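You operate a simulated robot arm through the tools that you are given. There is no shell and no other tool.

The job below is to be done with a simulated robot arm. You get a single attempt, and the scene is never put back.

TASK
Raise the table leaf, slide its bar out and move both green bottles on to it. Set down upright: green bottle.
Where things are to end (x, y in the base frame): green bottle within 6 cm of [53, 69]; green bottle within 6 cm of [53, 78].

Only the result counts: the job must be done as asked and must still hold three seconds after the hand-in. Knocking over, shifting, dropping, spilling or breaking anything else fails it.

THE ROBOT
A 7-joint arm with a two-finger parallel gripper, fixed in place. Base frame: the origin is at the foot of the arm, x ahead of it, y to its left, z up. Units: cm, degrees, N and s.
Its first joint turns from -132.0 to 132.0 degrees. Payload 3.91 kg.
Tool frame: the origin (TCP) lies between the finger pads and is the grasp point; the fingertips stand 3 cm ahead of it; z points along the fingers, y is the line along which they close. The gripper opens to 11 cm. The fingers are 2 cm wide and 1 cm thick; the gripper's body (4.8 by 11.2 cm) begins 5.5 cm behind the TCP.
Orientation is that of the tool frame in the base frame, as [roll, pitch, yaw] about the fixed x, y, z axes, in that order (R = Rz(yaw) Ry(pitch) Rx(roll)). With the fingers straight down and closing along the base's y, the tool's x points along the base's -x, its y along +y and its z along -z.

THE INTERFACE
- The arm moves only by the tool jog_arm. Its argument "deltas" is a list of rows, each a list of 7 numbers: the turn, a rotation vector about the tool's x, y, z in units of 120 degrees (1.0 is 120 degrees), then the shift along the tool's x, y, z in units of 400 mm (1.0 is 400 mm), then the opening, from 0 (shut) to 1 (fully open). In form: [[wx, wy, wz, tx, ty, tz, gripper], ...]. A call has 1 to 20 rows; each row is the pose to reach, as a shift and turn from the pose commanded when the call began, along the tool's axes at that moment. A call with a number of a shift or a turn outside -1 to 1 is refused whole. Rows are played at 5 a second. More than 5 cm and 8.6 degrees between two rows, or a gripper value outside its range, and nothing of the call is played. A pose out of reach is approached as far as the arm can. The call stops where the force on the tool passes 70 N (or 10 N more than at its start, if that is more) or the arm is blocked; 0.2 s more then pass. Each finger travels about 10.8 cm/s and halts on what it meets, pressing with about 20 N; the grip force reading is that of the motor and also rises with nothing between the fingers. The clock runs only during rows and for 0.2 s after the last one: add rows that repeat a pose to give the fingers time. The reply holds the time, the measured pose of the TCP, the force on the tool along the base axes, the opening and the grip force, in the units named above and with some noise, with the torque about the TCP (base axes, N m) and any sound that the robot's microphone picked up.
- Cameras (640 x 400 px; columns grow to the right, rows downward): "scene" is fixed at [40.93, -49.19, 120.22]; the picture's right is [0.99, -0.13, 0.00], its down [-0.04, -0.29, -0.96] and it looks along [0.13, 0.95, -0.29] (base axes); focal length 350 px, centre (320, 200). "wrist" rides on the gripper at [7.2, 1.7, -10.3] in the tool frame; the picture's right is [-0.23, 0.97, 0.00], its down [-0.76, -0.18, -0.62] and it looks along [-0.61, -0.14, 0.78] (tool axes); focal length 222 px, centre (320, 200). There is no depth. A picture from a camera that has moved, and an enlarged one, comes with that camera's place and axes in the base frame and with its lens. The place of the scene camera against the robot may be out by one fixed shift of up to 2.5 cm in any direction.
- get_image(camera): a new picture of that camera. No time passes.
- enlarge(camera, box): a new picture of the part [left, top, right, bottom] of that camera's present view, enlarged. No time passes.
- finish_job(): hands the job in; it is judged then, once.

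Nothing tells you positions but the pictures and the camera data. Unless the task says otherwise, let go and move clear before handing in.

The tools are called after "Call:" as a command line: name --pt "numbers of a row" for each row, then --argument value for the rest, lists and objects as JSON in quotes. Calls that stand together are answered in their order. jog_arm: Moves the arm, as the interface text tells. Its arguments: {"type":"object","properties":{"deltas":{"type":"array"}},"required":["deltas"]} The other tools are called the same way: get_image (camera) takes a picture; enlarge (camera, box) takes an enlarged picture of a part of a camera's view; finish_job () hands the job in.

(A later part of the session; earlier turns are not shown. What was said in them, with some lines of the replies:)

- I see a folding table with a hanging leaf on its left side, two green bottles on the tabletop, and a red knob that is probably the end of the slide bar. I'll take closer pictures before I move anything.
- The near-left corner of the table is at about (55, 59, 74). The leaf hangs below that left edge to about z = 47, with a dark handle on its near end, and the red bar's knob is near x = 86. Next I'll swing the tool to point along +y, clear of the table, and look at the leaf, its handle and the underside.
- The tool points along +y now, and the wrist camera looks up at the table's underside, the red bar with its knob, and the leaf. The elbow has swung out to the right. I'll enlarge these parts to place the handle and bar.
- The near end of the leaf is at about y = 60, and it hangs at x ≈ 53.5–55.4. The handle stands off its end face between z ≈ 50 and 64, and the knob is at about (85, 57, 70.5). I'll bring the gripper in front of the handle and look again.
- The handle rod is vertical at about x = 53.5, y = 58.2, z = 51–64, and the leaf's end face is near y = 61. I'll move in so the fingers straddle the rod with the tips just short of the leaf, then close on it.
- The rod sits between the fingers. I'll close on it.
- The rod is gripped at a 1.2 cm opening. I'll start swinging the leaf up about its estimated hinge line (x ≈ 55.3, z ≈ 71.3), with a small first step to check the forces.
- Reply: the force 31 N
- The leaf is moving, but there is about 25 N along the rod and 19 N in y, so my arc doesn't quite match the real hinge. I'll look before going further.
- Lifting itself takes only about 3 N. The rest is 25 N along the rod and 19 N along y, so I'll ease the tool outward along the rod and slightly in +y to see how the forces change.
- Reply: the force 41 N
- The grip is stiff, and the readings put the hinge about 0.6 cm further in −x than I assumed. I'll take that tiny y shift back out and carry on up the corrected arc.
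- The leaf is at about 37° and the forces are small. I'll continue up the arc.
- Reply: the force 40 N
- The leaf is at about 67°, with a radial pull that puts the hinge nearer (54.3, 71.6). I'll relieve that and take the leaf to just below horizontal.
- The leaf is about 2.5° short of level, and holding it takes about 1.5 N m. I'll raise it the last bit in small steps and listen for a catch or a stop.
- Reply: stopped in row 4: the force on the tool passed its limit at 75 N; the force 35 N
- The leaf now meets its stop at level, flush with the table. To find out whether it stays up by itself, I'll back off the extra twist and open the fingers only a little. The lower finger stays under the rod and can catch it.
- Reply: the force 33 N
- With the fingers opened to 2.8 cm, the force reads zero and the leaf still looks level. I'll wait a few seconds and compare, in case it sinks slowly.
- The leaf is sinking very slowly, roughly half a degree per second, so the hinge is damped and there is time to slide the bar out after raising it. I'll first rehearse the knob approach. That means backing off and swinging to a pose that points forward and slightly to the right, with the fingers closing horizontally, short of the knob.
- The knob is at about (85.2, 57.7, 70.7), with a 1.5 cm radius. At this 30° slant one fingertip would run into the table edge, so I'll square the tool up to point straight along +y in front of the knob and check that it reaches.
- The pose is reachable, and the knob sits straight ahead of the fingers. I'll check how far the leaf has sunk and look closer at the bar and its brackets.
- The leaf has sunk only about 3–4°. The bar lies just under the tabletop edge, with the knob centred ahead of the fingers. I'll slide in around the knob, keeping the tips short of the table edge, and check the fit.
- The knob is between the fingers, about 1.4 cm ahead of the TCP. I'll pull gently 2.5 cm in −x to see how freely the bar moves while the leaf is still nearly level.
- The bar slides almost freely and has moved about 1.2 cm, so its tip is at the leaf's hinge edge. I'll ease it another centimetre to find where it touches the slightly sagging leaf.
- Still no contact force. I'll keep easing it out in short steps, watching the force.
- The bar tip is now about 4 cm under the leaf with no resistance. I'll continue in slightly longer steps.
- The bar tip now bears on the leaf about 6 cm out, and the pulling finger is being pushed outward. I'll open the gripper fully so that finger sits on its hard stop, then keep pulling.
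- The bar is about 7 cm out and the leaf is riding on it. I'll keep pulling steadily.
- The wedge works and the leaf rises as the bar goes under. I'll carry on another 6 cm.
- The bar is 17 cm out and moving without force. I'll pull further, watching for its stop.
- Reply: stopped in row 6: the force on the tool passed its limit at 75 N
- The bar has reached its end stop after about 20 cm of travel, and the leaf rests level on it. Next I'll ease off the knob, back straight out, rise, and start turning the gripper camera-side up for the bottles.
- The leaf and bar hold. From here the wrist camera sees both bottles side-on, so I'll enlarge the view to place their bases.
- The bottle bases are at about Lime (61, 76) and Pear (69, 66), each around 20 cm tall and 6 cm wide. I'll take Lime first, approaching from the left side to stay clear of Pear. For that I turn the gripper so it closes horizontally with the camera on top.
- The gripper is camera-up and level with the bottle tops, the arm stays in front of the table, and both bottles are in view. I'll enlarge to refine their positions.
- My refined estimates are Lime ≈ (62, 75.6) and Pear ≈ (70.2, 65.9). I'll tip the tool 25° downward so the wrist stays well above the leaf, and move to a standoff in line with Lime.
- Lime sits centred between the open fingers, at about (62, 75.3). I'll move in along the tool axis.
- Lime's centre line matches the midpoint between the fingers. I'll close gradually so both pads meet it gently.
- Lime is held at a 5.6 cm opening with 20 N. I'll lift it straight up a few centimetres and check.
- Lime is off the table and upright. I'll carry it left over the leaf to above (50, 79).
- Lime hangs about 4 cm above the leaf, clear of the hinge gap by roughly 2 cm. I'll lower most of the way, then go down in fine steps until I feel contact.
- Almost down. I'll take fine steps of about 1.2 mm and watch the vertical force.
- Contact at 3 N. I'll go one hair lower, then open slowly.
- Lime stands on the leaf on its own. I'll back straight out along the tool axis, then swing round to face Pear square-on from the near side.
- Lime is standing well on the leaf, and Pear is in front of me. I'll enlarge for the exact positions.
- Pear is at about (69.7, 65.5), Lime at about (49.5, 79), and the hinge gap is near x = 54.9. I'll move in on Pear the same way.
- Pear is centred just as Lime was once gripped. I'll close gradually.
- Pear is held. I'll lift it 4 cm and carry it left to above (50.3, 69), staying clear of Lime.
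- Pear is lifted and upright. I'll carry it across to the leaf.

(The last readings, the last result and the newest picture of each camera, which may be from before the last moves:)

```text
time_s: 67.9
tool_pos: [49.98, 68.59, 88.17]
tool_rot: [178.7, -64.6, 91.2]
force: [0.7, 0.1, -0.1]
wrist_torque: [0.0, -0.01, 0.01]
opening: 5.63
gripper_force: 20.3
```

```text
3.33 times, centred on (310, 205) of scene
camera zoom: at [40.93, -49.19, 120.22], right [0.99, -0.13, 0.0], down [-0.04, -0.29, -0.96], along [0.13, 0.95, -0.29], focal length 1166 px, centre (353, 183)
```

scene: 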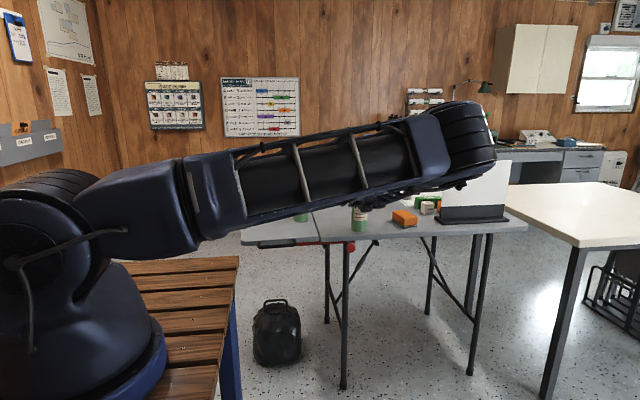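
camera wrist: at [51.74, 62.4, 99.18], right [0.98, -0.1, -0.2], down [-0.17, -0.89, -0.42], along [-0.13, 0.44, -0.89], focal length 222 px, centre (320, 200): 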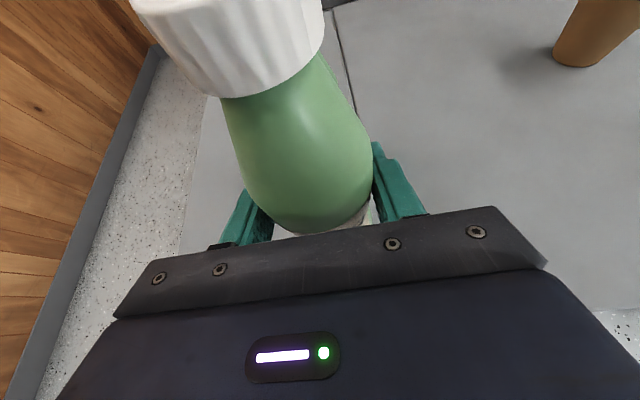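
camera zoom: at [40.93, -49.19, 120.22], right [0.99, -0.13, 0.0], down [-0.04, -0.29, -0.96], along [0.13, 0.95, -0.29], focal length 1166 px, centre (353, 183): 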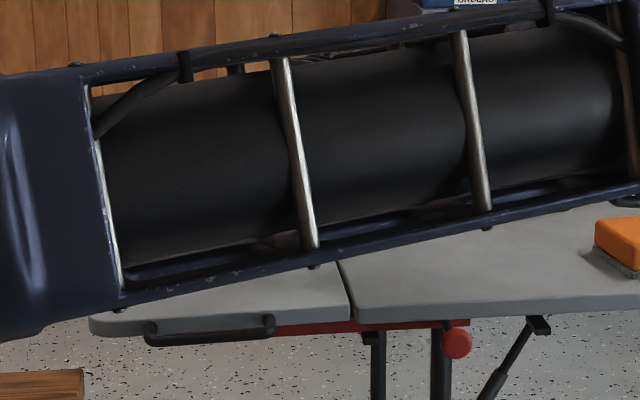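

Pear is over the leaf at about (50, 69), with 4 cm to spare from Lime. I'll lower most of the way.

Call:
jog_arm --pt "0 0 0 -0.0226 -0.0003 0.0108 0.2" --pt "0 0 0 -0.0451 -0.0006 0.0216 0.2" --pt "0 0 0 -0.0632 -0.0008 0.0302 0.2" --pt "0 0 0 -0.0745 -0.0009 0.0357 0.2" --pt "0 0 0 -0.0812 -0.001 0.0389 0.2" --pt "0 0 0 -0.0812 -0.001 0.0389 0.2"

Call:
get_image --camera "scene"

```text
time_s: 69.3
tool_pos: [50.29, 68.61, 84.73]
tool_rot: [178.7, -64.5, 91.2]
force: [-0.7, 0.1, -0.8]
wrist_torque: [-0.01, 0.01, 0.03]
opening: 5.68
gripper_force: 20.3
```

```text
taken
```

scene: 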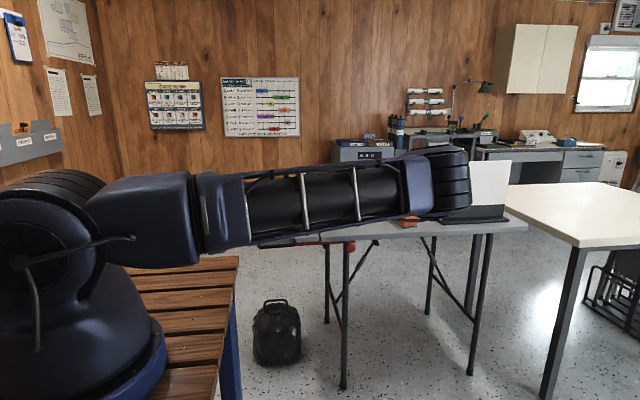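

Call:
jog_arm --pt "0 0 0 -0.0027 0 0.0013 0.2" --pt "0 0 0 -0.0054 0 0.0026 0.2"

Call:
jog_arm --pt "0 0 0 -0.0027 0 0.0013 0.2" --pt "0 0 0 -0.0027 0 0.0013 0.2"

Call:
jog_arm --pt "0 0 0 -0.0027 0 0.0013 0.2" --pt "0 0 0 -0.0027 0 0.0013 0.2"

```text
time_s: 69.9
tool_pos: [50.21, 68.7, 84.35]
tool_rot: [178.6, -64.6, 91.1]
force: [0.0, 0.2, -0.5]
wrist_torque: [0.01, -0.02, 0.0]
opening: 5.63
gripper_force: 20.2
```

```text
time_s: 70.5
tool_pos: [50.14, 68.62, 84.37]
tool_rot: [178.7, -64.4, 91.2]
force: [0.2, 0.0, 0.3]
wrist_torque: [0.0, 0.0, -0.02]
opening: 5.65
gripper_force: 19.5
```

```text
time_s: 71.1
tool_pos: [50.3, 68.65, 84.32]
tool_rot: [178.6, -64.5, 91.2]
force: [-0.7, -0.4, 6.4]
wrist_torque: [0.01, -0.1, 0.0]
opening: 5.65
gripper_force: 19.7
```

Contact at 6 N, so Pear is standing on the leaf. I'll open slowly.

Call:
jog_arm --pt "0 0 0 0 0 0 0.2" --pt "0 0 0 0 0 0 0.5" --pt "0 0 0 0 0 0 0.53" --pt "0 0 0 0 0 0 0.56" --pt "0 0 0 0 0 0 0.6" --pt "0 0 0 0 0 0 0.7" --pt "0 0 0 0 0 0 0.85" --pt "0 0 0 0 0 0 1" --pt "0 0 0 0 0 0 1"

Call:
get_image --camera "wrist"

```text
time_s: 73.1
tool_pos: [50.21, 68.62, 84.18]
tool_rot: [178.8, -64.4, 91.2]
force: [0.7, 0.2, -0.3]
wrist_torque: [0.04, -0.02, 0.01]
opening: 11.0
gripper_force: 0.1
```

```text
taken
camera wrist: at [51.82, 62.45, 95.13], right [0.98, -0.1, -0.2], down [-0.17, -0.89, -0.42], along [-0.13, 0.44, -0.89], focal length 222 px, centre (320, 200)
```

wrist: 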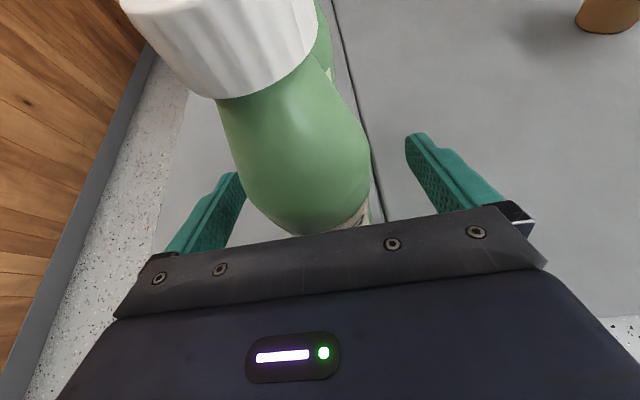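

Pear stands free. I'll back straight out along the tool axis and look at the result.

Call:
jog_arm --pt "0 0 0 0 0 -0.04 1" --pt "0 0 0 0 0 -0.1 1" --pt "0 0 0 0 0 -0.18 1" --pt "0 0 0 0 0 -0.27 1" --pt "0 0 0 0 0 -0.37 1" --pt "0 0 0 0 0 -0.47 1" --pt "0 0 0 0 0 -0.57 1" --pt "0 0 0 0 0 -0.67 1" --pt "0 0 0 0 0 -0.75 1" --pt "0 0 0 0 0 -0.75 1"

Call:
get_image --camera "wrist"

Call:
get_image --camera "scene"

```text
time_s: 75.3
tool_pos: [50.14, 41.47, 97.02]
tool_rot: [178.8, -64.5, 91.2]
force: [0.2, 0.1, 0.4]
wrist_torque: [-0.03, 0.02, 0.03]
opening: 11.0
gripper_force: 0.0
```

```text
taken
camera wrist: at [51.8, 35.38, 108.04], right [0.98, -0.1, -0.2], down [-0.17, -0.89, -0.42], along [-0.13, 0.44, -0.89], focal length 222 px, centre (320, 200)
```

wrist: 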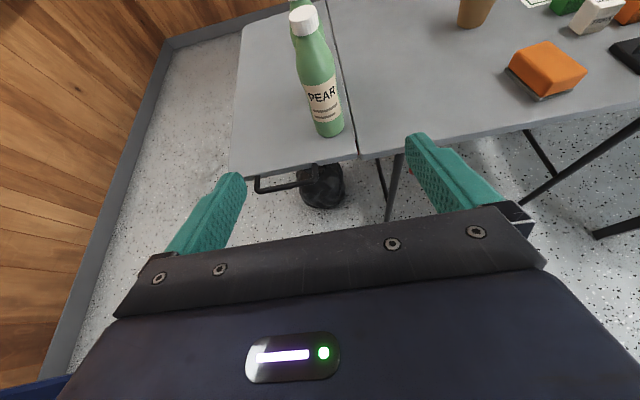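

```text
taken
```

scene: 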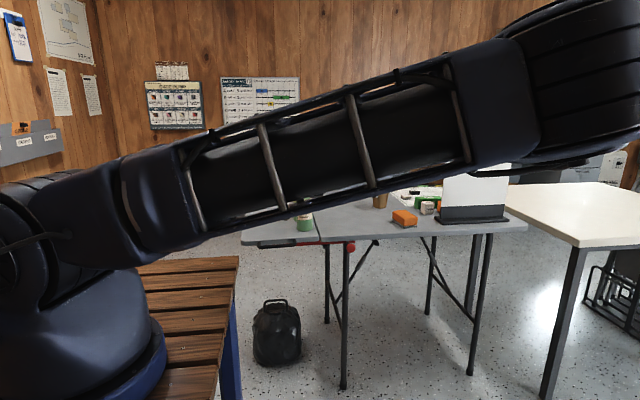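

Both bottles appear to be on the leaf, but Pear hides Lime from this angle. I'll shift sideways for a clear look at both.

Call:
jog_arm --pt "0 0 0 0 0.1 0 1" --pt "0 0 0 0 0.2 0 1" --pt "0 0 0 0 0.3 0 1" --pt "0 0 0 0 0.4 0 1" --pt "0 0 0 0 0.45 0 1" --pt "0 0 0 0 0.45 0 1"

Call:
enlarge --camera "wrist" --box '[80, 0, 400, 230]'

Call:
get_image --camera "scene"

```text
time_s: 76.7
tool_pos: [68.11, 41.48, 97.13]
tool_rot: [178.7, -64.6, 91.3]
force: [-0.3, 0.3, -0.2]
wrist_torque: [0.01, 0.0, -0.01]
opening: 11.02
gripper_force: 0.1
```

```text
1.74 times, centred on (240, 115) of wrist
camera zoom: at [69.77, 35.38, 108.16], right [0.98, -0.1, -0.2], down [-0.17, -0.89, -0.42], along [-0.13, 0.44, -0.89], focal length 386 px, centre (459, 348)
```

zoom: 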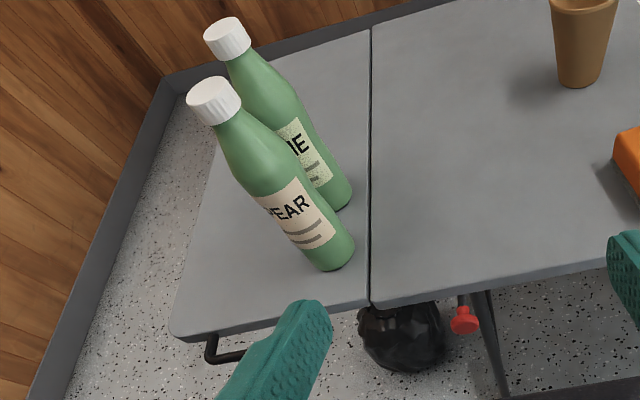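

```text
taken
```

scene: 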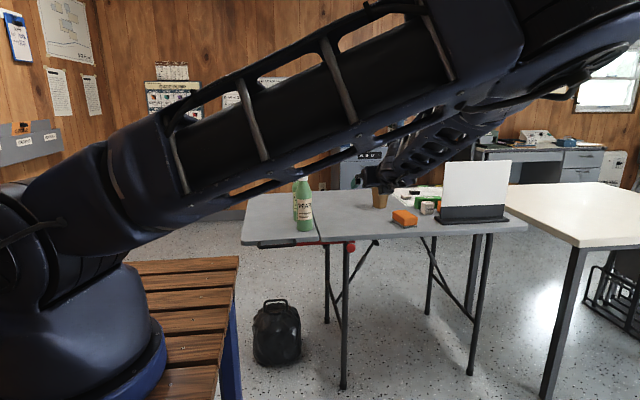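

By this view Pear is at about (49.9, 69.5) and Lime at about (49.2, 79), each within about 4.5 cm of its target and upright. I'll check the scene view closely for the leaf, the bar and the untouched items.

Call:
enlarge --camera "scene" --box '[230, 165, 390, 265]'

Call:
enlarge --camera "scene" --box '[350, 150, 540, 260]'

Call:
get_image --camera "wrist"

```text
4.00 times, centred on (310, 215) of scene
camera zoom: at [40.93, -49.19, 120.22], right [0.99, -0.13, 0.0], down [-0.04, -0.29, -0.96], along [0.13, 0.95, -0.29], focal length 1399 px, centre (360, 140)
```

zoom: 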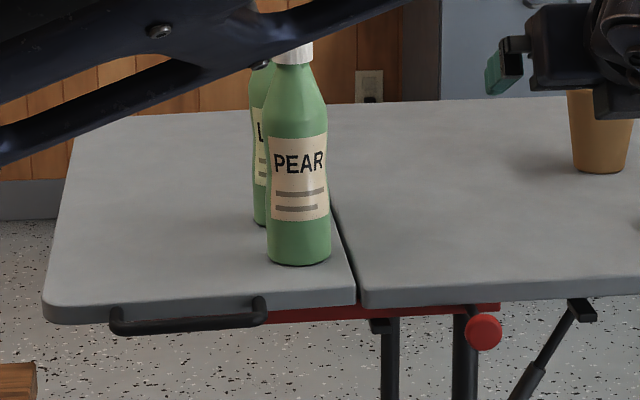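

```text
3.37 times, centred on (445, 205) of scene
camera zoom: at [40.93, -49.19, 120.22], right [0.99, -0.13, 0.0], down [-0.04, -0.29, -0.96], along [0.13, 0.95, -0.29], focal length 1178 px, centre (-101, 183)
```

zoom: 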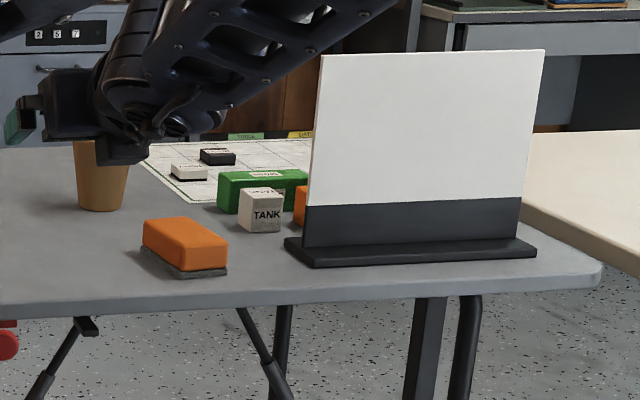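

```text
taken
camera wrist: at [69.77, 35.38, 108.16], right [0.98, -0.1, -0.2], down [-0.17, -0.89, -0.42], along [-0.13, 0.44, -0.89], focal length 222 px, centre (320, 200)
```

wrist: 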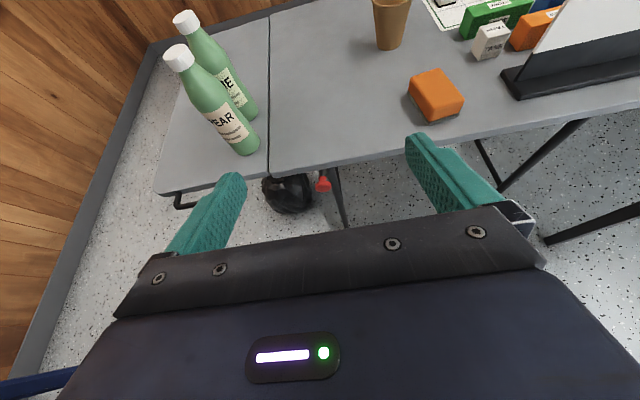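

Both bottles stand upright on the raised leaf, and the bar is fully out against its stop. The leaf's edge line hasn't moved under the load. The cup, orange block, map pieces and board look untouched, and the gripper is empty and well clear, so I'm handing in.

Call:
finish_job

```text
The job is handed in.
```

I raised the leaf, slid its bar fully out to its stop, and stood both green bottles upright on the leaf. I've handed the job in, but the reply gave no verdict.

| Bottle | Estimated position (x, y) | Target | Distance from target |
|---|---|---|---|
| Pear | (49.9, 69.5) | [53, 69] | about 3 cm |
| Lime | (49.2, 79) | [53, 78] | about 4 cm (4.4 cm at most) |

These positions come from the camera pictures and may be off by up to about 1 cm, so both bottles should be inside the 6 cm limit.

- **Leaf:** it sinks slowly by itself when unsupported. It now rests on the bar about 1.5° below level, and it did not move further once the bottles were on it.
- **Other items:** the cup, orange block, map pieces and board looked undisturbed in the last pictures.
- **Gripper:** it is empty, open and clear of the table.
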